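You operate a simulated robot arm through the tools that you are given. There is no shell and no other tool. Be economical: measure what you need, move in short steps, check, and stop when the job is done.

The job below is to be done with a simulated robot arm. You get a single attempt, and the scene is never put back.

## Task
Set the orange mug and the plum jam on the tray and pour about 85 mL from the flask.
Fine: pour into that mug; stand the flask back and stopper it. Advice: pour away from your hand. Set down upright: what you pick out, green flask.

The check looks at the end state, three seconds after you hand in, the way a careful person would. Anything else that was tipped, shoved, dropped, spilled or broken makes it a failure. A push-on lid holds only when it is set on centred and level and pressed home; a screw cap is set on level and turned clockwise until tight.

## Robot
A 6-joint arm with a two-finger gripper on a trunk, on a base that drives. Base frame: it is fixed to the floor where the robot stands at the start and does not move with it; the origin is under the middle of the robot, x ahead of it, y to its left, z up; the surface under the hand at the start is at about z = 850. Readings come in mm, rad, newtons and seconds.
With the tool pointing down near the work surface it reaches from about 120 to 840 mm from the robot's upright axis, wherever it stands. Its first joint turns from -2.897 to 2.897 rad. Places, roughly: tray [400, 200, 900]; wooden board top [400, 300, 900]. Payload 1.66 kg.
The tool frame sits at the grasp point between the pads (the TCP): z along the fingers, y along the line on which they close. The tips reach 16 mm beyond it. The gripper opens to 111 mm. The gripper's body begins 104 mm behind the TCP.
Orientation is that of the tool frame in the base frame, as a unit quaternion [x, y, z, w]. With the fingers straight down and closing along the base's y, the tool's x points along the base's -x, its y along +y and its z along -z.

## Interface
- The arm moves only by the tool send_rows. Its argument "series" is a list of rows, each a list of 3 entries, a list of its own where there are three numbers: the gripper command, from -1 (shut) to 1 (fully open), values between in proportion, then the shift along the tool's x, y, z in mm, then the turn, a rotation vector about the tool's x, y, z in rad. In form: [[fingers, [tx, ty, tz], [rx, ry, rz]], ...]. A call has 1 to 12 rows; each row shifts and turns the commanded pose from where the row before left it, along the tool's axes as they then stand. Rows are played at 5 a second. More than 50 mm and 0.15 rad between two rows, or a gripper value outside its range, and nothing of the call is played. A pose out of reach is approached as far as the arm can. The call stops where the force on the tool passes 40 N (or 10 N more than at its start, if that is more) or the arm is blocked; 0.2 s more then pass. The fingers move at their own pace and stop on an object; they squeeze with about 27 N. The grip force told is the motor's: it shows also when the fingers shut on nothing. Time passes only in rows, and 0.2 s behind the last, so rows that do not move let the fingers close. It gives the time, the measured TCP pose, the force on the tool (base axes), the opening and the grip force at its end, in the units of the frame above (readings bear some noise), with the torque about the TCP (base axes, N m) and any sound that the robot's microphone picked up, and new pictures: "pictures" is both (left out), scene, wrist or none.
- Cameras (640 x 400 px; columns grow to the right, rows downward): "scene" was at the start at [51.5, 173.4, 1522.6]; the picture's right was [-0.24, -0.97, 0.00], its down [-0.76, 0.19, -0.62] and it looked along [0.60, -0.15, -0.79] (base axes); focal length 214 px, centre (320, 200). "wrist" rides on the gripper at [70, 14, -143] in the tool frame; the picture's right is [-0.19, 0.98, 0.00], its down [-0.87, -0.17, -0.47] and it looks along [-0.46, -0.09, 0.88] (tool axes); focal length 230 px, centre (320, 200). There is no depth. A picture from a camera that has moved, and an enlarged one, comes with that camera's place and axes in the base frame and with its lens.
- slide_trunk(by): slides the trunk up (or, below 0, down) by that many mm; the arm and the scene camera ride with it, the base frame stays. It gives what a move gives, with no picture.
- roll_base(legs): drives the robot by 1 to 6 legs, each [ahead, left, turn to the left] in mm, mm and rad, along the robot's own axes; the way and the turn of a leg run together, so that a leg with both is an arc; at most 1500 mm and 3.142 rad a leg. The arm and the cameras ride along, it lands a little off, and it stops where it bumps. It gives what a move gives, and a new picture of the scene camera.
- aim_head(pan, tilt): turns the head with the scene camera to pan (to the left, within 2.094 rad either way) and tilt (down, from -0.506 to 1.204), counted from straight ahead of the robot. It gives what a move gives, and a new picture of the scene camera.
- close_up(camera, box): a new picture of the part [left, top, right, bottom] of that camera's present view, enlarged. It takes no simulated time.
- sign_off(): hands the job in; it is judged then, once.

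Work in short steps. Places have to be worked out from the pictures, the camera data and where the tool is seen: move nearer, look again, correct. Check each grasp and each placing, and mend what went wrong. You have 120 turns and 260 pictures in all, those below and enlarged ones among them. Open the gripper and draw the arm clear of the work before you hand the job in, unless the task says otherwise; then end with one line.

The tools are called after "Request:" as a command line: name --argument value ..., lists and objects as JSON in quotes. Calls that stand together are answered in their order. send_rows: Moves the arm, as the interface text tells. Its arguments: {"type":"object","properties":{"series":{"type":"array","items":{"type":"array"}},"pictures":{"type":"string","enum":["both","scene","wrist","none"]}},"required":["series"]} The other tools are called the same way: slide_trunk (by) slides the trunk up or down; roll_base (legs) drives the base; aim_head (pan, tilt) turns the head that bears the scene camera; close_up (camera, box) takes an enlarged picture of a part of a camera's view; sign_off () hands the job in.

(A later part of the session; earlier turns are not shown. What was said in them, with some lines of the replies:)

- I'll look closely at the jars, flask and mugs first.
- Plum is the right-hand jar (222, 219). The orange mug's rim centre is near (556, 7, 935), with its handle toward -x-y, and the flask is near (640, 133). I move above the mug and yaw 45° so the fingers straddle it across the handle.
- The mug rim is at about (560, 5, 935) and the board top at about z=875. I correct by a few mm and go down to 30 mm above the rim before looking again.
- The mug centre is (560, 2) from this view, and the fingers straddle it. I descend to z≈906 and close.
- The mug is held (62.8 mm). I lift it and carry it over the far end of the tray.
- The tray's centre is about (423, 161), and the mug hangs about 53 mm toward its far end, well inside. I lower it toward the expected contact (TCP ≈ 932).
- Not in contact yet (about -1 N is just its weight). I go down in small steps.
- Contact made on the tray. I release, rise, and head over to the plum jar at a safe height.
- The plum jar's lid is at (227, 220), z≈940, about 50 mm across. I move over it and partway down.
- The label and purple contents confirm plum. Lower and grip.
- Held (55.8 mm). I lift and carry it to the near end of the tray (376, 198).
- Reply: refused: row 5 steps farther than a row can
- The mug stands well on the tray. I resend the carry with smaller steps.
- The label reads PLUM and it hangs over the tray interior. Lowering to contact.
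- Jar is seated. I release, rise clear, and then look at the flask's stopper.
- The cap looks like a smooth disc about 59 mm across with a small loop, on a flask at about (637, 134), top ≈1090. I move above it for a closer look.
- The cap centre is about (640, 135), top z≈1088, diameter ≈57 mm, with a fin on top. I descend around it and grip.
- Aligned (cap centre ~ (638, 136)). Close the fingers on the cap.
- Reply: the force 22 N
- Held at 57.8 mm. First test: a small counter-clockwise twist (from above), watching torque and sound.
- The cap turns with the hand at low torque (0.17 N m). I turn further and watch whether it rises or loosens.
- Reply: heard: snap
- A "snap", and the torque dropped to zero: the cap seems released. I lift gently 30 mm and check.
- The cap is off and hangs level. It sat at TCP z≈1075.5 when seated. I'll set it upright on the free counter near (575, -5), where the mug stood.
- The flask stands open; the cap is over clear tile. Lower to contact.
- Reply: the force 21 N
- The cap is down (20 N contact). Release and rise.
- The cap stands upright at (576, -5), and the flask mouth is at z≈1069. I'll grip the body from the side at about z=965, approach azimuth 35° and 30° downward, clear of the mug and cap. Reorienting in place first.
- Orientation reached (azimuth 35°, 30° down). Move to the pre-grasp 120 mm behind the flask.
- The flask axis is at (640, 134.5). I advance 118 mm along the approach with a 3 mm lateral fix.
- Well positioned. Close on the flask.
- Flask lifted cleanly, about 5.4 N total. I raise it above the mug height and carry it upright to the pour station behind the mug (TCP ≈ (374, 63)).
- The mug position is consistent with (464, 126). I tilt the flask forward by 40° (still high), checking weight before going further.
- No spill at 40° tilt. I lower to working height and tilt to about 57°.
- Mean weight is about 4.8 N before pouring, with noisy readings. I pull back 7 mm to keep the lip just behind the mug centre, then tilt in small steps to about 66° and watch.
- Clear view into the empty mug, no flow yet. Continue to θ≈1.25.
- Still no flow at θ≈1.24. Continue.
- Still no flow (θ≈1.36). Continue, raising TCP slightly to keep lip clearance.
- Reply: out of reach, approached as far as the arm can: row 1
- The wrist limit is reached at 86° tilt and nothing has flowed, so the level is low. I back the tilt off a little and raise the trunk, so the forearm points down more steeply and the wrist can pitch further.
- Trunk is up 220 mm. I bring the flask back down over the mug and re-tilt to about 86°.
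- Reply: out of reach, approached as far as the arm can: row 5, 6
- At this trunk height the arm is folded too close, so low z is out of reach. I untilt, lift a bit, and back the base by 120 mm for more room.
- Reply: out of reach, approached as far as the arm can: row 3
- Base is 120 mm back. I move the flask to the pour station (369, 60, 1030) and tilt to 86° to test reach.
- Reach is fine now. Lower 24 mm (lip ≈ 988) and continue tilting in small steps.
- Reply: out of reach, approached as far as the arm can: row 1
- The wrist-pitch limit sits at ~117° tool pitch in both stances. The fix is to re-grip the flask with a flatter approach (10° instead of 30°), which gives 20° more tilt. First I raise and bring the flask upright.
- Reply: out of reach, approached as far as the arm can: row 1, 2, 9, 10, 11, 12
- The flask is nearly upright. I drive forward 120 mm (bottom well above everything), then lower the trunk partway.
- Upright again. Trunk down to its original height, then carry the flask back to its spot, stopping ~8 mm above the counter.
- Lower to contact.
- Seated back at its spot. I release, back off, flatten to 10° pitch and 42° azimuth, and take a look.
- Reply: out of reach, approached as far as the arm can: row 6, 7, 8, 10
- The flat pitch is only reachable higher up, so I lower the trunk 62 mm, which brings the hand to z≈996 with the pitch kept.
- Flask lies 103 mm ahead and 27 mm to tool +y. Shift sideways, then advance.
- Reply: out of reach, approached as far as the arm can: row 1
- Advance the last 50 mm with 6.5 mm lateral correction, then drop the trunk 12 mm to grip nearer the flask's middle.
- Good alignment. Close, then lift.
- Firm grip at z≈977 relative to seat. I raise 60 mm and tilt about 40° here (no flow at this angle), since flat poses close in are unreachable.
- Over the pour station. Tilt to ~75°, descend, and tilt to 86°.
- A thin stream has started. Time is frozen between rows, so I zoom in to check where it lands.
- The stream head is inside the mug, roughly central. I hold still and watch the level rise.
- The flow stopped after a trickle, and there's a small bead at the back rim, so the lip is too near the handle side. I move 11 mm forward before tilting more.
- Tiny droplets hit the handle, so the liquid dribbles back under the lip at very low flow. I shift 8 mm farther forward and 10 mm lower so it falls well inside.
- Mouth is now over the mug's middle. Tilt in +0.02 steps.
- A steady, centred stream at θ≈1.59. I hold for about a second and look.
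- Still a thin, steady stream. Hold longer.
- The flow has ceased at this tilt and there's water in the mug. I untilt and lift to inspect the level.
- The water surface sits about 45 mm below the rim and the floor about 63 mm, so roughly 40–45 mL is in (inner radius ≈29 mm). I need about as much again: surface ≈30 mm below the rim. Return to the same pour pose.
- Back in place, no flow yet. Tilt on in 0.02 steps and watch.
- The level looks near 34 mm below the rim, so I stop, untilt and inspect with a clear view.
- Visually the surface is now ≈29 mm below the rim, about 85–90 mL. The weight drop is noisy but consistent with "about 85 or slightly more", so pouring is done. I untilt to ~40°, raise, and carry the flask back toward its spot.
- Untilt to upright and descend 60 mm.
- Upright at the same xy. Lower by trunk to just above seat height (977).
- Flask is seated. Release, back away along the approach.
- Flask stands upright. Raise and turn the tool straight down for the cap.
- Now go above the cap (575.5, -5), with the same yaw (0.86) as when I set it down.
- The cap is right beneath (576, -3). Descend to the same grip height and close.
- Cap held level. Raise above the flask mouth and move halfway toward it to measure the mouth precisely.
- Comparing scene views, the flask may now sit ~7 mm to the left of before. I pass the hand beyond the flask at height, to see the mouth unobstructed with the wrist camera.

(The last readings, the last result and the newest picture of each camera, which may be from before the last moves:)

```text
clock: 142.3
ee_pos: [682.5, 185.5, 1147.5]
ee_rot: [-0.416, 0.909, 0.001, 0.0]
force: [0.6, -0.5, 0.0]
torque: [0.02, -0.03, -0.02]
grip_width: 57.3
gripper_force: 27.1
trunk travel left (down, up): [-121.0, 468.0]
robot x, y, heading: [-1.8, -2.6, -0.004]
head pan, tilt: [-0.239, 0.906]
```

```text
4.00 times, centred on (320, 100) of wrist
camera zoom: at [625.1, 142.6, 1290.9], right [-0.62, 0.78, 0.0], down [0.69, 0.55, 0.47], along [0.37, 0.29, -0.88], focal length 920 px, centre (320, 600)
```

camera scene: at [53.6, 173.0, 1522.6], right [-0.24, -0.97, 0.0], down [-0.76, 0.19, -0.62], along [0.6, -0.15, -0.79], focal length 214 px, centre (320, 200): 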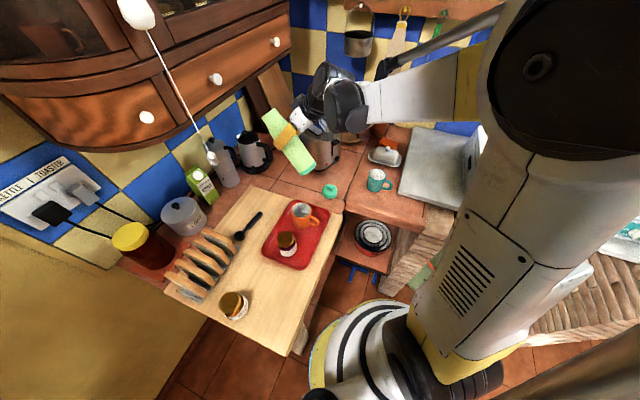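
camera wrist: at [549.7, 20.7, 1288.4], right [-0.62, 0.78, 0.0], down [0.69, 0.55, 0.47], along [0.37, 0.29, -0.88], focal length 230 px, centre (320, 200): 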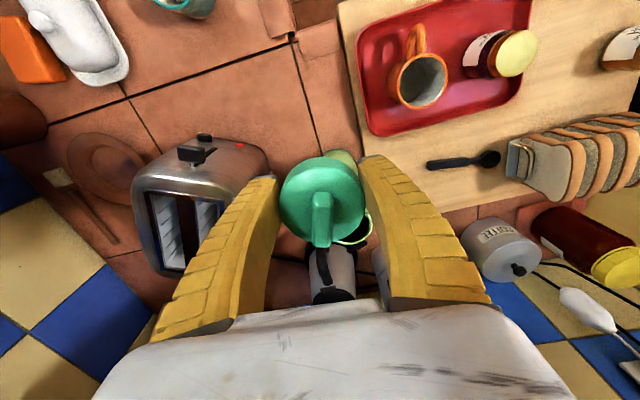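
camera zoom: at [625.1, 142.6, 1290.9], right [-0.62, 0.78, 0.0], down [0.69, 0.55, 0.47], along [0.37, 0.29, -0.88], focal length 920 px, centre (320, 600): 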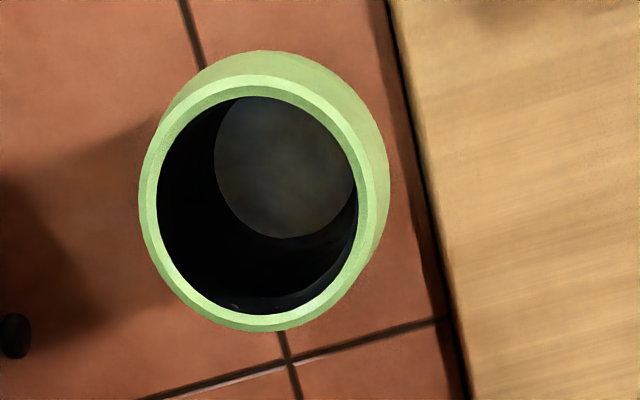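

The mouth is clearly visible, but the wrist estimate (649, 141) and scene estimate (643, 142) differ slightly. I take a second wrist view at a different yaw to pin it down.

Request:
send_rows --series '[[-1, [0, 0, 0], [0, 0, 0.1226]], [-1, [0, 0, 0], [0, 0, 0.1226]], [-1, [0, 0, 0], [0, 0, 0.1226]], [-1, [0, 0, 0], [0, 0, 0.1226]], [-1, [0, 0, 0], [0, 0, 0.1226]], [-1, [0, 0, 0], [0, 0, 0.1226]], [-1, [0, 0, 0], [0, 0, 0.1226]], [-1, [-20, -44, 0], [0, 0, 0]], [-1, [0, 0, 0], [0, 0, 0]], [-1, [0, 0, 0], [0, 0, 0]]]' --pictures "none"

Request:
close_up --camera "wrist" --box '[240, 50, 400, 150]'

Request:
close_up --camera "scene" --box '[250, 90, 350, 160]'

```text
clock: 144.5
ee_pos: [701.3, 142.5, 1146.8]
ee_rot: [-0.002, 1.0, 0.0, 0.0]
force: [0.3, -0.6, -0.1]
torque: [0.01, -0.01, -0.01]
grip_width: 57.0
gripper_force: 27.0
trunk travel left (down, up): [-121.0, 468.0]
robot x, y, heading: [0.7, 1.1, -0.002]
head pan, tilt: [-0.239, 0.906]
```

```text
4.00 times, centred on (320, 100) of wrist
camera zoom: at [629.3, 156.8, 1290.4], right [0.19, 0.98, 0.0], down [0.87, -0.17, 0.47], along [0.46, -0.09, -0.88], focal length 920 px, centre (320, 600)
```

zoom: 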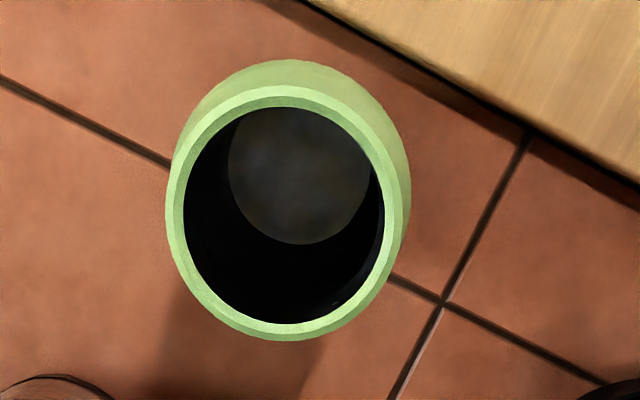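

```text
5.71 times, centred on (300, 125) of scene
camera zoom: at [53.3, 173.2, 1519.0], right [-0.24, -0.97, 0.0], down [-0.76, 0.19, -0.62], along [0.6, -0.15, -0.79], focal length 1226 px, centre (434, 629)
```

zoom: 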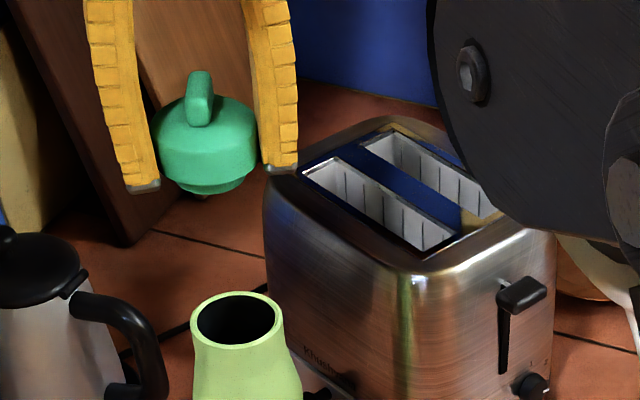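

Cap-in-hand calibration supports the wrist estimate: the mouth is at about (649.3, 142). The cap has a plug that must enter the mouth. I move over it, return the yaw to 0.86, and lower to just above the rim for a check.

Request:
send_rows --series '[[-1, [26, 0, 0], [0, 0, 0]], [-1, [26, 0, 0], [0, 0, 0]], [-1, [0, 0, 0], [0, 0, -0.1226]], [-1, [0, 0, 0], [0, 0, -0.1226]], [-1, [0, 0, 0], [0, 0, -0.1226]], [-1, [0, 0, 0], [0, 0, -0.1226]], [-1, [0, 0, 0], [0, 0, -0.1226]], [-1, [0, 0, 0], [0, 0, -0.1226]], [-1, [0, 0, 0], [0, 0, -0.1226]], [-1, [0, 0, 25], [0, 0, 0]], [-1, [0, 0, 20], [0, 0, 0]], [-1, [0, 0, 0], [0, 0, 0]]]' --pictures "wrist"

Request:
close_up --camera "scene" --box '[265, 115, 325, 160]'

```text
clock: 147.1
ee_pos: [651.1, 141.4, 1102.9]
ee_rot: [-0.417, 0.909, 0.002, 0.0]
force: [0.0, -0.3, 0.1]
torque: [-0.01, -0.01, -0.05]
grip_width: 57.0
gripper_force: 26.8
trunk travel left (down, up): [-121.0, 468.0]
robot x, y, heading: [1.0, -3.4, -0.009]
head pan, tilt: [-0.239, 0.906]
camera wrist: at [593.5, 98.5, 1245.7], right [-0.62, 0.78, 0.0], down [0.69, 0.55, 0.47], along [0.37, 0.29, -0.88], focal length 230 px, centre (320, 200)
```

wrist: 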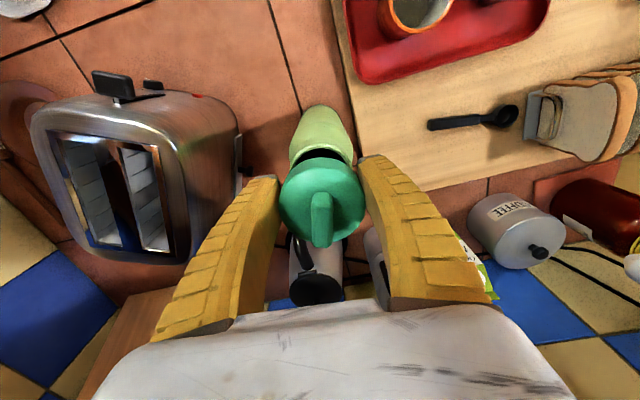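

```text
8.89 times, centred on (295, 138) of scene
camera zoom: at [53.4, 173.0, 1519.1], right [-0.24, -0.97, 0.0], down [-0.76, 0.19, -0.62], along [0.6, -0.15, -0.79], focal length 1906 px, centre (542, 756)
```

zoom: 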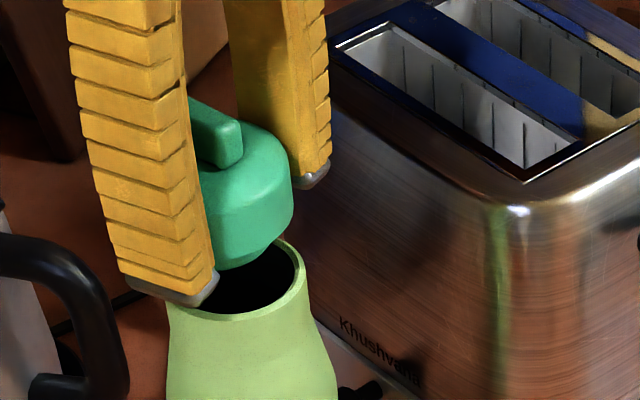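

Request:
close_up --camera "wrist" --box '[260, 120, 380, 260]'

```text
2.86 times, centred on (320, 190) of wrist
camera zoom: at [593.5, 98.5, 1245.7], right [-0.62, 0.78, 0.0], down [0.69, 0.55, 0.47], along [0.37, 0.29, -0.88], focal length 657 px, centre (320, 229)
```

zoom: 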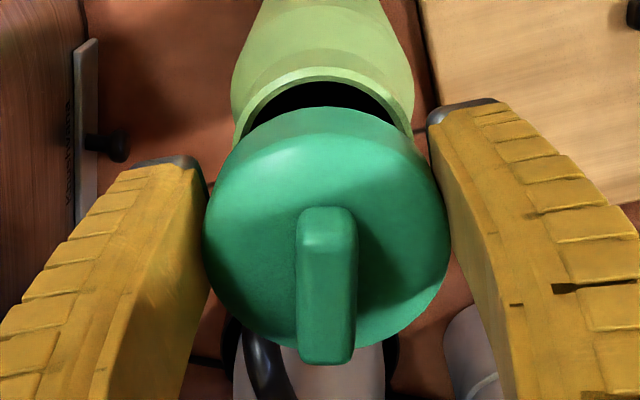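

Comparing cap to mouth in both views, the cap sits about 6 mm forward of the mouth centre in the tool's −x direction. I shift the hand +6 in x and +1.5 in y, then recheck.

Request:
send_rows --series '[[-1, [6, 1.5, 4], [0, 0, 0]], [-1, [0, 0, 0], [0, 0, 0]], [-1, [0, 0, 0], [0, 0, 0]]]' --pictures "none"

Request:
close_up --camera "wrist" --box '[260, 120, 380, 260]'

Request:
close_up --camera "scene" --box '[265, 115, 325, 160]'

```text
clock: 147.9
ee_pos: [643.8, 138.7, 1097.7]
ee_rot: [-0.417, 0.909, 0.001, 0.001]
force: [0.1, 0.3, 0.1]
torque: [-0.02, 0.01, -0.04]
grip_width: 56.9
gripper_force: 26.9
trunk travel left (down, up): [-121.0, 468.0]
robot x, y, heading: [-0.0, 0.1, -0.003]
head pan, tilt: [-0.239, 0.906]
```

```text
2.86 times, centred on (320, 190) of wrist
camera zoom: at [587.7, 95.2, 1241.5], right [-0.62, 0.78, 0.0], down [0.69, 0.55, 0.47], along [0.37, 0.29, -0.88], focal length 657 px, centre (320, 229)
```

zoom: 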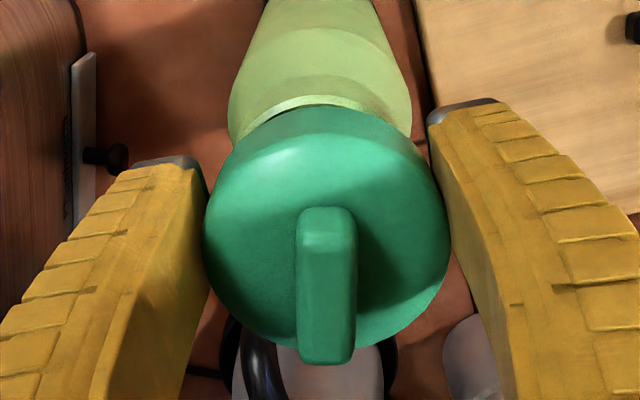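

```text
8.89 times, centred on (295, 138) of scene
camera zoom: at [53.5, 173.0, 1519.1], right [-0.24, -0.97, 0.0], down [-0.76, 0.19, -0.62], along [0.6, -0.15, -0.79], focal length 1906 px, centre (542, 756)
```

zoom: 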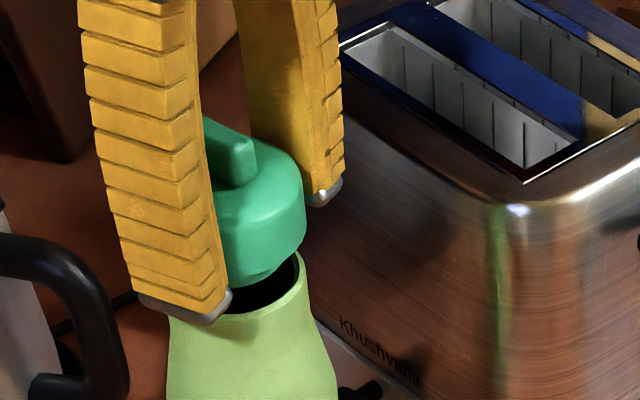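

Now concentric within ~1.5 mm in both views. Lower gently and watch the height where contact occurs (rim contact ≈1093, seated ≈1079).

Request:
send_rows --series '[[-1, [0.5, 0, 3], [0, 0, 0]], [-1, [0, 0, 3], [0, 0, 0]], [-1, [0, 0, 0], [0, 0, 0]]]' --pictures "none"

Request:
send_rows --series '[[-1, [0, 0, 2], [0, 0, 0]], [-1, [0, 0, 2], [0, 0, 0]]]' --pictures "none"

Request:
close_up --camera "scene" --box '[265, 115, 325, 160]'

```text
clock: 148.7
ee_pos: [643.2, 136.5, 1092.5]
ee_rot: [-0.417, 0.909, 0.001, 0.002]
force: [-0.1, 0.5, 0.0]
torque: [0.0, -0.03, 0.0]
grip_width: 56.8
gripper_force: 26.4
trunk travel left (down, up): [-121.0, 468.0]
robot x, y, heading: [7.3, 2.3, -0.005]
head pan, tilt: [-0.239, 0.906]
```

```text
clock: 149.3
ee_pos: [643.1, 138.0, 1089.2]
ee_rot: [-0.417, 0.909, 0.001, 0.0]
force: [0.0, 0.5, 3.3]
torque: [0.0, 0.03, 0.02]
grip_width: 56.8
gripper_force: 26.9
trunk travel left (down, up): [-121.0, 468.0]
robot x, y, heading: [-1.3, -1.3, -0.002]
head pan, tilt: [-0.239, 0.906]
```

```text
8.89 times, centred on (295, 138) of scene
camera zoom: at [53.2, 172.9, 1519.1], right [-0.24, -0.97, 0.0], down [-0.76, 0.19, -0.62], along [0.6, -0.15, -0.79], focal length 1906 px, centre (542, 756)
```

zoom: 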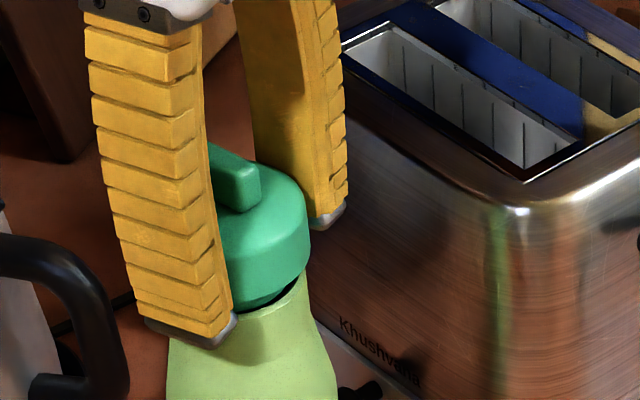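

Light contact at 1089 with the plug in the mouth. Lower a bit more.

Request:
send_rows --series '[[-1, [0, 0, 2], [0, 0, 0]], [-1, [0, 0, 0], [0, 0, 0]]]' --pictures "none"

Request:
close_up --camera "scene" --box '[265, 115, 325, 160]'

Request:
close_up --camera "wrist" --box '[260, 120, 380, 260]'

```text
clock: 149.9
ee_pos: [642.6, 137.2, 1086.4]
ee_rot: [-0.417, 0.909, 0.001, 0.001]
force: [1.1, 0.0, 16.8]
torque: [0.13, 0.25, 0.01]
grip_width: 57.9
gripper_force: 27.1
trunk travel left (down, up): [-121.0, 468.0]
robot x, y, heading: [2.3, -2.1, -0.001]
head pan, tilt: [-0.239, 0.906]
```

```text
8.89 times, centred on (295, 138) of scene
camera zoom: at [52.0, 172.7, 1519.3], right [-0.24, -0.97, 0.0], down [-0.76, 0.19, -0.62], along [0.6, -0.15, -0.79], focal length 1906 px, centre (542, 756)
```

zoom: 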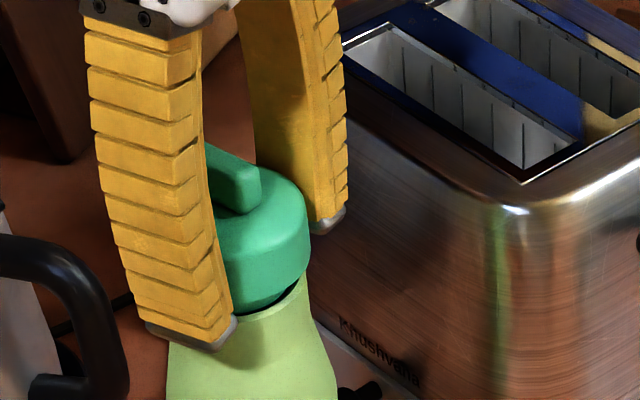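

```text
2.86 times, centred on (320, 190) of wrist
camera zoom: at [585.8, 94.7, 1230.1], right [-0.62, 0.78, 0.0], down [0.69, 0.55, 0.47], along [0.37, 0.29, -0.88], focal length 657 px, centre (320, 229)
```

zoom: 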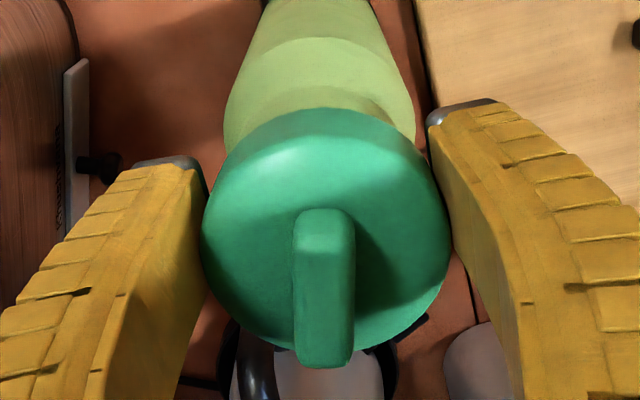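

The torque shows the plug touching the rim on the tool +y side. I back up 5 mm, shift −2.5 mm in y, and try again.

Request:
send_rows --series '[[-1, [0, 0, -5], [0, 0, 0]], [-1, [0, -2.5, 0], [0, 0, 0]], [-1, [0, 0, 3], [0, 0, 0]], [-1, [0, 0, 2], [0, 0, 0]], [-1, [0, 0, 0], [0, 0, 0]]]' --pictures "none"

Request:
send_rows --series '[[-1, [0, 0, 1.5], [0, 0, 0]], [-1, [0, 0, 0], [0, 0, 0]]]' --pictures "none"

Request:
close_up --camera "scene" --box '[265, 115, 325, 160]'

```text
clock: 151.1
ee_pos: [644.6, 134.6, 1087.2]
ee_rot: [-0.416, 0.909, 0.0, 0.0]
force: [0.9, -0.2, 14.4]
torque: [-0.18, 0.01, 0.02]
grip_width: 57.1
gripper_force: 27.1
trunk travel left (down, up): [-121.0, 468.0]
robot x, y, heading: [-0.7, 0.3, -0.004]
head pan, tilt: [-0.239, 0.906]
```

```text
clock: 151.7
ee_pos: [645.5, 136.2, 1086.6]
ee_rot: [-0.417, 0.909, 0.001, 0.002]
force: [1.6, 1.0, 17.7]
torque: [-0.17, 0.01, -0.01]
grip_width: 58.6
gripper_force: 26.9
trunk travel left (down, up): [-121.0, 468.0]
robot x, y, heading: [-1.6, 2.2, 0.001]
head pan, tilt: [-0.239, 0.906]
```

```text
8.89 times, centred on (295, 138) of scene
camera zoom: at [51.9, 172.7, 1519.2], right [-0.24, -0.97, 0.0], down [-0.76, 0.19, -0.62], along [0.6, -0.15, -0.79], focal length 1906 px, centre (542, 756)
```

zoom: 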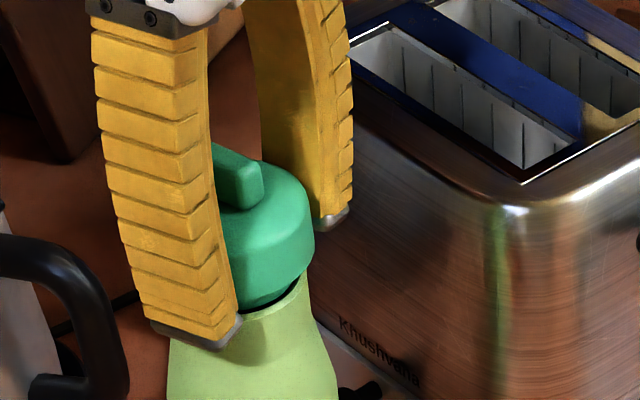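

Request:
close_up --camera "wrist" --box '[260, 120, 380, 260]'

Request:
close_up --camera "scene" --box '[278, 128, 308, 152]'

```text
2.86 times, centred on (320, 190) of wrist
camera zoom: at [587.9, 92.8, 1228.9], right [-0.62, 0.78, 0.0], down [0.69, 0.55, 0.47], along [0.37, 0.29, -0.88], focal length 657 px, centre (320, 229)
```

zoom: 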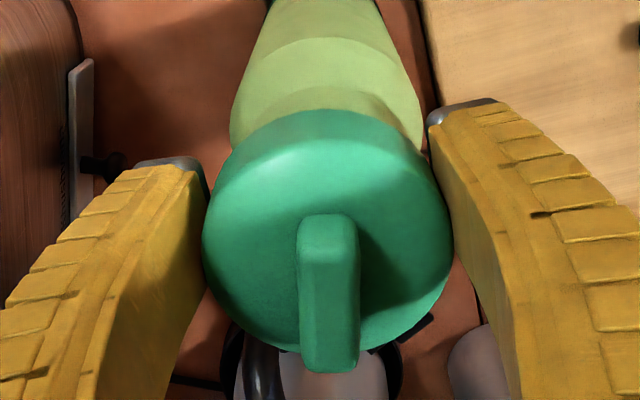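

```text
16.00 times, centred on (293, 140) of scene
camera zoom: at [51.9, 172.7, 1519.2], right [-0.24, -0.97, 0.0], down [-0.76, 0.19, -0.62], along [0.6, -0.15, -0.79], focal length 3432 px, centre (752, 1160)
```

zoom: 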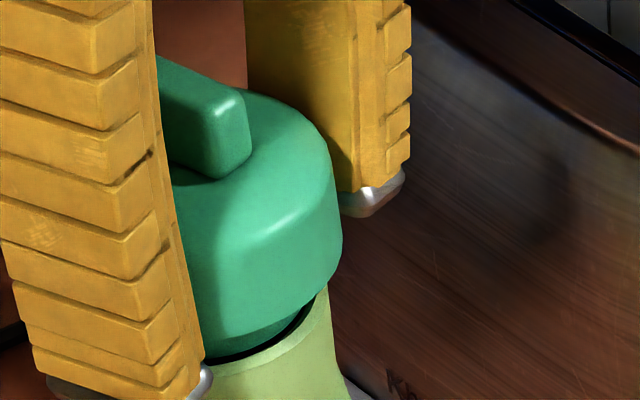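

The plug appears inside the mouth with an even gap, so it is likely resting on the thread start. I now turn clockwise under light pressure and watch height and torque.

Request:
send_rows --series '[[-1, [0, 0, 0], [0, 0, 0.14]], [-1, [0, 0, 0.3], [0, 0, 0.14]], [-1, [0, 0, 0.3], [0, 0, 0.14]]]' --pictures "none"

Request:
close_up --camera "scene" --box '[278, 128, 308, 152]'

```text
clock: 152.5
ee_pos: [646.3, 136.6, 1085.1]
ee_rot: [-0.217, 0.976, 0.0, -0.001]
force: [-0.6, 0.8, -0.9]
torque: [0.02, -0.04, 0.02]
grip_width: 56.2
gripper_force: 27.1
trunk travel left (down, up): [-121.0, 468.0]
robot x, y, heading: [0.3, -0.9, -0.002]
head pan, tilt: [-0.239, 0.906]
```

```text
16.00 times, centred on (293, 140) of scene
camera zoom: at [53.3, 173.0, 1519.0], right [-0.24, -0.97, 0.0], down [-0.76, 0.19, -0.62], along [0.6, -0.15, -0.79], focal length 3432 px, centre (752, 1160)
```

zoom: 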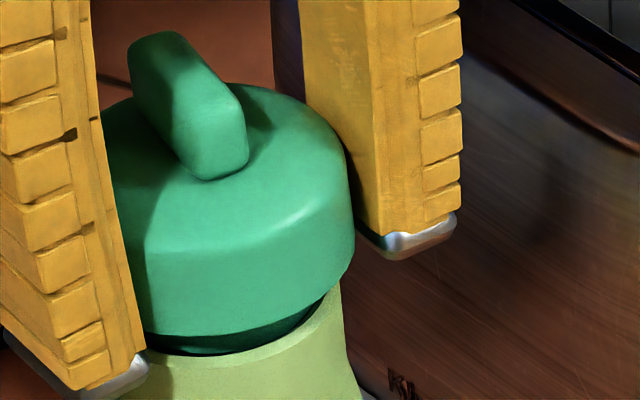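

The contact force vanished: the plug slipped in. Press straight down in small steps.

Request:
send_rows --series '[[-1, [0, 0, 2], [0, 0, 0]], [-1, [0, 0, 1.5], [0, 0, 0]], [-1, [0, 0, 0], [0, 0, 0]]]' --pictures "none"

Request:
close_up --camera "scene" --box '[270, 122, 315, 155]'

Request:
close_up --camera "wrist" --box '[260, 120, 380, 260]'

```text
clock: 153.3
ee_pos: [645.6, 135.6, 1080.5]
ee_rot: [-0.219, 0.976, 0.002, 0.001]
force: [-0.4, 0.5, -0.4]
torque: [-0.05, 0.03, 0.02]
grip_width: 56.6
gripper_force: 26.8
trunk travel left (down, up): [-121.0, 468.0]
robot x, y, heading: [-1.3, -2.6, -0.006]
head pan, tilt: [-0.239, 0.906]
```

```text
12.12 times, centred on (292, 138) of scene
camera zoom: at [53.3, 173.0, 1519.1], right [-0.24, -0.97, 0.0], down [-0.76, 0.19, -0.62], along [0.6, -0.15, -0.79], focal length 2600 px, centre (653, 946)
```

zoom: 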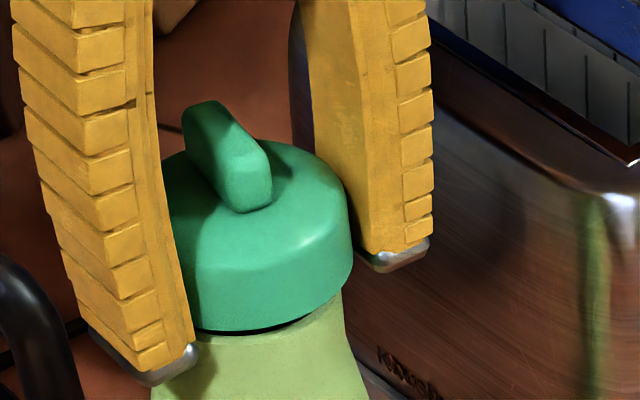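

```text
2.86 times, centred on (320, 190) of wrist
camera zoom: at [576.3, 119.5, 1224.3], right [-0.25, 0.97, 0.0], down [0.85, 0.22, 0.47], along [0.46, 0.12, -0.88], focal length 657 px, centre (320, 229)
```

zoom: 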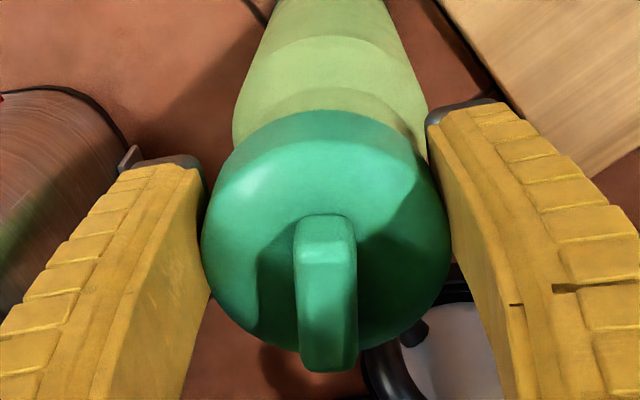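

Plug is in (1080.5) and nearly closed. Lower the last bit to contact.

Request:
send_rows --series '[[-1, [0, 0, 1.5], [0, 0, 0]], [-1, [0, 0, 1], [0, 0, 0]], [-1, [0, 0, 0], [0, 0, 0]]]' --pictures "none"

Request:
close_up --camera "scene" --box '[270, 122, 315, 155]'

```text
clock: 154.1
ee_pos: [646.6, 135.9, 1079.1]
ee_rot: [-0.218, 0.976, 0.001, 0.001]
force: [-1.2, 0.6, -1.2]
torque: [0.01, 0.03, -0.05]
grip_width: 56.3
gripper_force: 27.4
trunk travel left (down, up): [-121.0, 468.0]
robot x, y, heading: [4.0, -5.4, -0.004]
head pan, tilt: [-0.239, 0.906]
```

```text
12.12 times, centred on (292, 138) of scene
camera zoom: at [53.4, 173.0, 1519.1], right [-0.24, -0.97, 0.0], down [-0.76, 0.19, -0.62], along [0.6, -0.15, -0.79], focal length 2600 px, centre (653, 946)
```

zoom: 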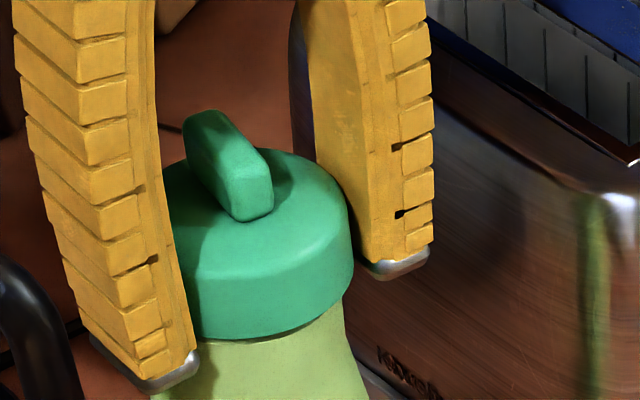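

The cap now meets the rim with no visible gap. Press until firm contact.

Request:
send_rows --series '[[-1, [0, 0, 1], [0, 0, 0]], [-1, [0, 0, 1], [0, 0, 0]], [-1, [0, 0, 0], [0, 0, 0]]]' --pictures "none"

```text
clock: 154.9
ee_pos: [645.9, 135.3, 1077.0]
ee_rot: [-0.218, 0.976, 0.001, 0.001]
force: [-0.5, 0.5, -0.5]
torque: [-0.01, 0.03, 0.0]
grip_width: 56.1
gripper_force: 27.2
trunk travel left (down, up): [-121.0, 468.0]
robot x, y, heading: [2.0, -0.7, -0.006]
head pan, tilt: [-0.239, 0.906]
```

Request:
send_rows --series '[[-1, [0, 0, 1], [0, 0, 0]], [-1, [0, 0, 1], [0, 0, 0]], [-1, [0, 0, 0], [0, 0, 0]]]' --pictures "none"

Request:
close_up --camera "scene" --box '[270, 122, 315, 155]'

```text
clock: 155.7
ee_pos: [645.5, 134.5, 1076.2]
ee_rot: [-0.219, 0.976, 0.001, 0.001]
force: [-0.4, 2.7, 14.3]
torque: [0.18, -0.36, 0.02]
grip_width: 56.7
gripper_force: 26.9
trunk travel left (down, up): [-121.0, 468.0]
robot x, y, heading: [-0.2, -0.4, -0.007]
head pan, tilt: [-0.239, 0.906]
heard: snap
```

```text
12.12 times, centred on (292, 138) of scene
camera zoom: at [51.9, 172.9, 1519.3], right [-0.24, -0.97, 0.0], down [-0.76, 0.19, -0.62], along [0.6, -0.15, -0.79], focal length 2600 px, centre (653, 946)
```

zoom: 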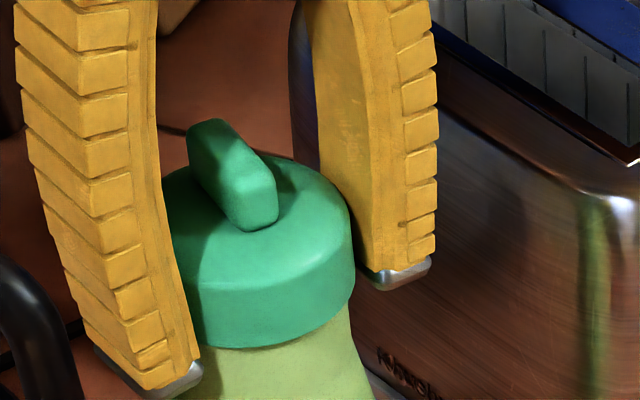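

A "snap" on pressing: the stopper clicked in. I press it home firmly a bit more (still under the limit).

Request:
send_rows --series '[[-1, [0, 0, 1], [0, 0, 0]], [-1, [0, 0, 1], [0, 0, 0]], [-1, [0, 0, 0], [0, 0, 0]]]' --pictures "none"

Request:
close_up --camera "scene" --box '[270, 122, 315, 155]'

```text
clock: 156.5
ee_pos: [644.4, 133.4, 1074.4]
ee_rot: [-0.218, 0.976, 0.001, 0.001]
force: [-2.8, 1.4, 19.1]
torque: [0.05, -0.22, 0.01]
grip_width: 58.4
gripper_force: 26.9
trunk travel left (down, up): [-121.0, 468.0]
robot x, y, heading: [3.3, 3.5, -0.008]
head pan, tilt: [-0.239, 0.906]
```

```text
12.12 times, centred on (292, 138) of scene
camera zoom: at [51.4, 172.8, 1519.2], right [-0.24, -0.97, 0.0], down [-0.76, 0.19, -0.62], along [0.6, -0.15, -0.79], focal length 2600 px, centre (653, 946)
```

zoom: 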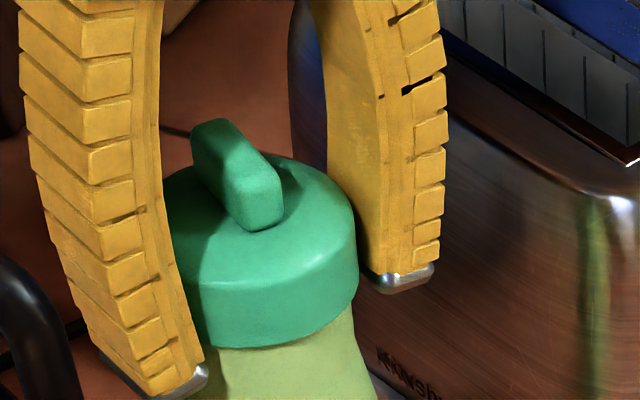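

Seated and level. Test whether it holds: lift gently about 6 mm and read the force (the flask weighs ≈3.5 N).

Request:
send_rows --series '[[-1, [0, 0, -2], [0, 0, 0]], [-1, [0, 0, -2], [0, 0, 0]], [-1, [0, 0, -2], [0, 0, 0]], [-1, [0, 0, -1.5], [0, 0, 0]], [-1, [0, 0, 0], [0, 0, 0]]]' --pictures "none"

Request:
close_up --camera "scene" --box '[265, 115, 330, 205]'

```text
clock: 157.7
ee_pos: [647.0, 135.1, 1080.6]
ee_rot: [-0.219, 0.976, 0.001, 0.0]
force: [0.1, 0.5, -0.7]
torque: [-0.03, -0.01, 0.01]
grip_width: 55.8
gripper_force: 27.2
trunk travel left (down, up): [-121.0, 468.0]
robot x, y, heading: [4.8, 1.7, -0.007]
head pan, tilt: [-0.239, 0.906]
heard: snap
```

```text
4.44 times, centred on (298, 160) of scene
camera zoom: at [53.4, 173.0, 1519.1], right [-0.24, -0.97, 0.0], down [-0.76, 0.19, -0.62], along [0.6, -0.15, -0.79], focal length 953 px, centre (420, 378)
```

zoom: 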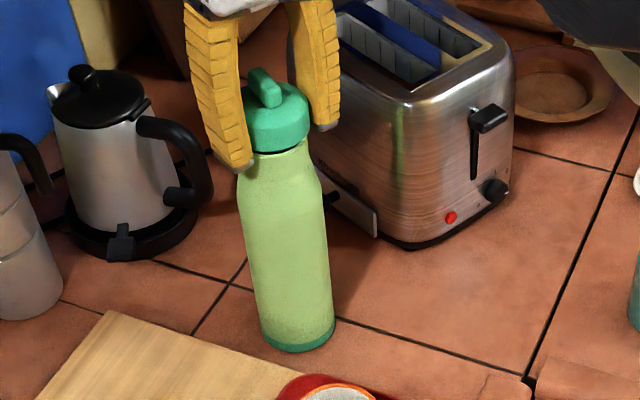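

It snapped off again on a gentle pull, so it's a push-on stopper. I press it home again until it snaps, then simply open without pulling.

Request:
send_rows --series '[[-1, [0, 0, 2], [0, 0, 0]], [-1, [0, 0, 2], [0, 0, 0]], [-1, [0, 0, 1.5], [0, 0, 0]], [-1, [0, 0, 1.5], [0, 0, 0]], [-1, [0, 0, 1], [0, 0, 0]], [-1, [0, 0, 0], [0, 0, 0]]]' --pictures "none"

Request:
close_up --camera "scene" --box '[270, 122, 315, 155]'

```text
clock: 159.1
ee_pos: [644.4, 135.0, 1073.9]
ee_rot: [-0.218, 0.976, 0.0, 0.0]
force: [-1.3, 2.0, 17.7]
torque: [0.0, -0.18, -0.03]
grip_width: 57.1
gripper_force: 26.6
trunk travel left (down, up): [-121.0, 468.0]
robot x, y, heading: [1.6, -0.9, -0.005]
head pan, tilt: [-0.239, 0.906]
heard: snap
```

```text
12.12 times, centred on (292, 138) of scene
camera zoom: at [51.5, 172.8, 1519.3], right [-0.24, -0.97, 0.0], down [-0.76, 0.19, -0.62], along [0.6, -0.15, -0.79], focal length 2600 px, centre (653, 946)
```

zoom: 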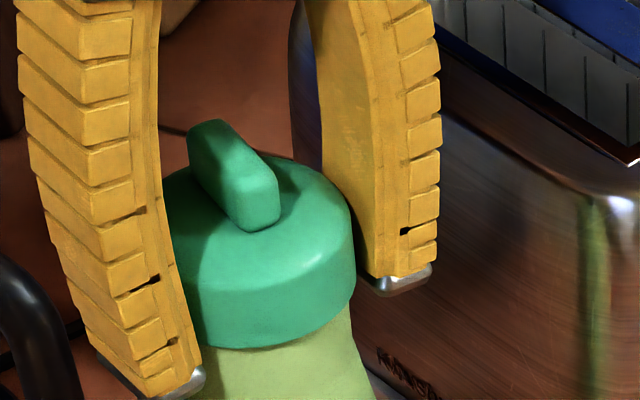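

Snapped home. Open in place (no lift), then rise clear.

Request:
send_rows --series '[[-0.05, [0, 0, -0.5], [0, 0, 0]], [0.4, [0, 0, 0], [0, 0, 0]], [0.4, [0, 0, 0], [0, 0, 0]], [0.4, [0, 0, -20], [0, 0, 0]], [0.4, [0, 0, -40], [0, 0, 0]], [0.4, [0, 0, -45], [0, 0, 0]], [0.4, [0, 0, -40], [0, 0, 0]], [0.4, [0, 0, 0], [0, 0, 0]]]' --pictures "wrist"

Request:
close_up --camera "scene" --box '[270, 122, 315, 155]'

Request:
close_up --camera "scene" --box '[250, 110, 350, 260]'

```text
clock: 160.9
ee_pos: [645.8, 135.2, 1218.5]
ee_rot: [-0.218, 0.976, 0.001, 0.001]
force: [0.0, 0.0, -0.5]
torque: [-0.01, 0.0, 0.0]
grip_width: 79.0
gripper_force: 1.4
trunk travel left (down, up): [-121.0, 468.0]
robot x, y, heading: [-1.3, 2.1, -0.003]
head pan, tilt: [-0.239, 0.906]
camera wrist: at [576.2, 118.6, 1361.1], right [-0.25, 0.97, 0.0], down [0.85, 0.22, 0.47], along [0.46, 0.12, -0.88], focal length 230 px, centre (320, 200)
```

wrist: 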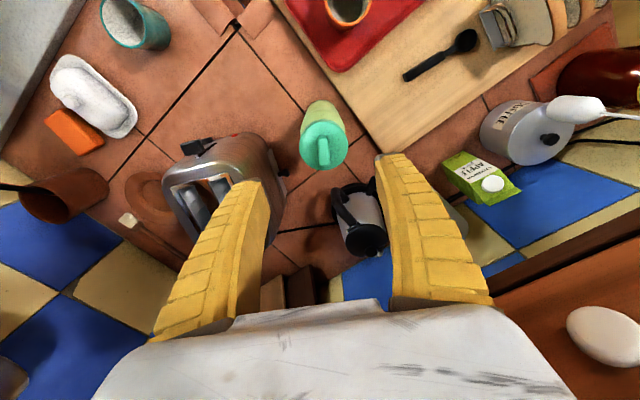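

```text
12.12 times, centred on (292, 138) of scene
camera zoom: at [53.4, 173.0, 1519.0], right [-0.24, -0.97, 0.0], down [-0.76, 0.19, -0.62], along [0.6, -0.15, -0.79], focal length 2600 px, centre (653, 946)
```

zoom: 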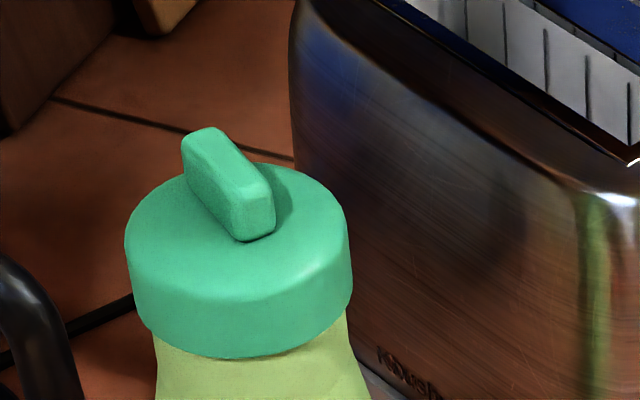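

```text
2.67 times, centred on (300, 185) of scene
camera zoom: at [53.4, 173.0, 1519.0], right [-0.24, -0.97, 0.0], down [-0.76, 0.19, -0.62], along [0.6, -0.15, -0.79], focal length 572 px, centre (373, 240)
```

zoom: 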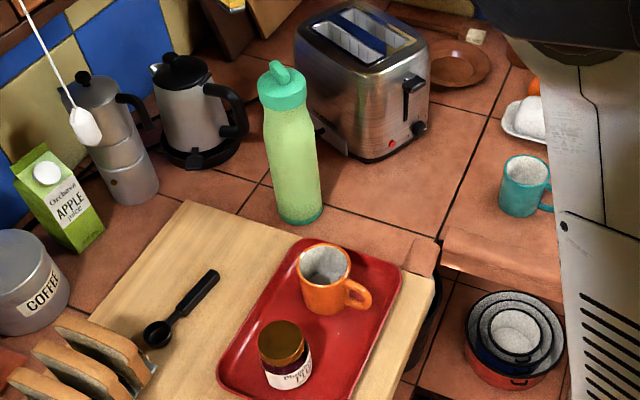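

Stopper on, level and centred; everything stands upright. I draw the arm up and back, then take a last look.

Request:
send_rows --series '[[0.4, [0, 0, -45], [0, 0, 0]], [0.4, [0, 0, -45], [0, 0, 0]], [0.4, [40, -15, 0], [0, 0, 0]], [0.4, [40, -15, 0], [0, 0, 0]], [0.4, [40, -15, 0], [0, 0, 0]], [0.4, [0, 0, 0], [0, 0, 0]]]' --pictures "scene"

Request:
close_up --camera "scene" --box '[250, 110, 350, 260]'

Request:
close_up --camera "scene" --box '[280, 190, 335, 230]'

Request:
close_up --camera "scene" --box '[270, 122, 315, 155]'

```text
clock: 162.3
ee_pos: [557.9, 43.1, 1309.1]
ee_rot: [-0.218, 0.976, 0.001, 0.001]
force: [0.7, -0.1, 0.2]
torque: [0.01, -0.02, 0.0]
grip_width: 79.0
gripper_force: 1.1
trunk travel left (down, up): [-121.0, 468.0]
robot x, y, heading: [2.4, -4.7, -0.004]
head pan, tilt: [-0.239, 0.906]
camera scene: at [53.4, 173.0, 1519.1], right [-0.24, -0.97, 0.0], down [-0.76, 0.19, -0.62], along [0.6, -0.15, -0.79], focal length 214 px, centre (320, 200)
```

scene: 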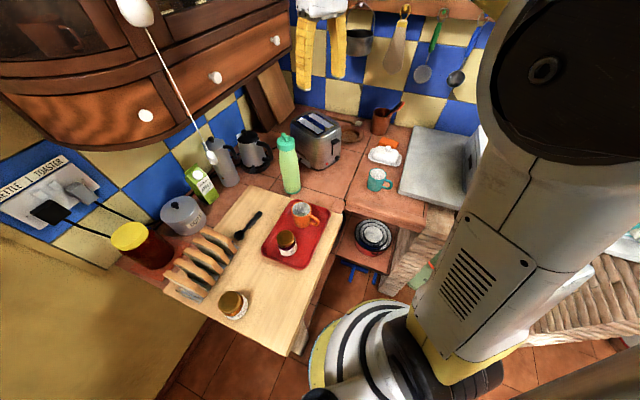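

```text
2.67 times, centred on (300, 185) of scene
camera zoom: at [53.4, 173.0, 1519.1], right [-0.24, -0.97, 0.0], down [-0.76, 0.19, -0.62], along [0.6, -0.15, -0.79], focal length 572 px, centre (373, 240)
```

zoom: 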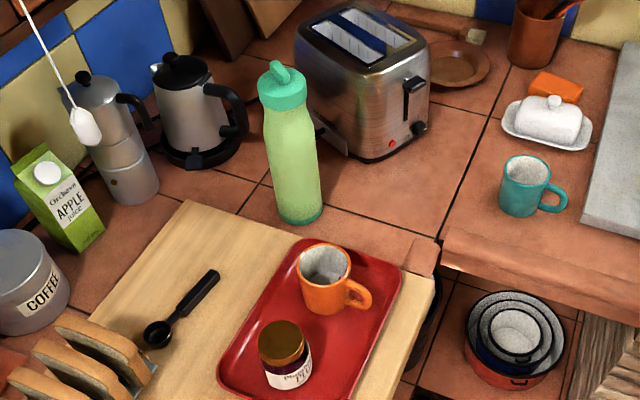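

```text
10.00 times, centred on (308, 210) of scene
camera zoom: at [53.4, 173.0, 1519.1], right [-0.24, -0.97, 0.0], down [-0.76, 0.19, -0.62], along [0.6, -0.15, -0.79], focal length 2145 px, centre (445, 100)
```

zoom: 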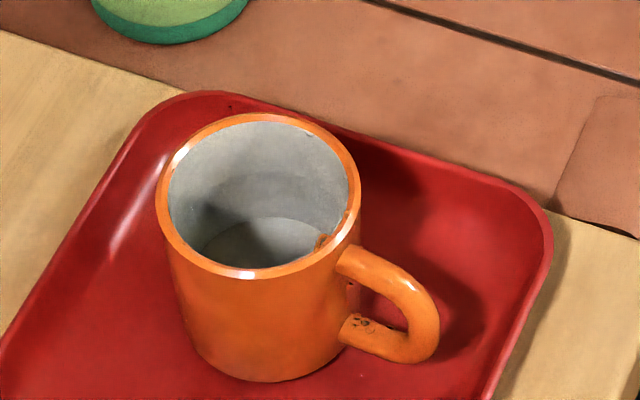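

```text
12.12 times, centred on (292, 138) of scene
camera zoom: at [53.4, 173.0, 1519.1], right [-0.24, -0.97, 0.0], down [-0.76, 0.19, -0.62], along [0.6, -0.15, -0.79], focal length 2600 px, centre (653, 946)
```

zoom: 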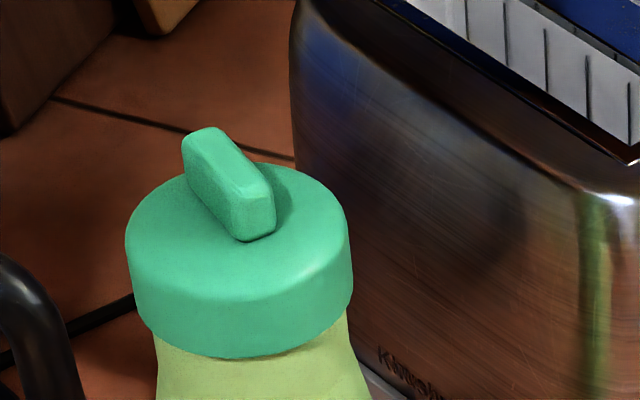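

The mug with water and the plum jam stand on the tray, the flask is upright and stoppered, and the arm is clear and open. Handing in.

Request:
sign_off

```text
The job is handed in.
```

The orange mug and the plum jam are upright on the tray. The mug holds roughly 85–90 mL judged by its water level, though the noisy weight readings suggested more, about 115 mL. The flask is back near its spot with its stopper pressed on until it snapped; a few drops landed on the mug's handle and rim and on the tray while pouring.
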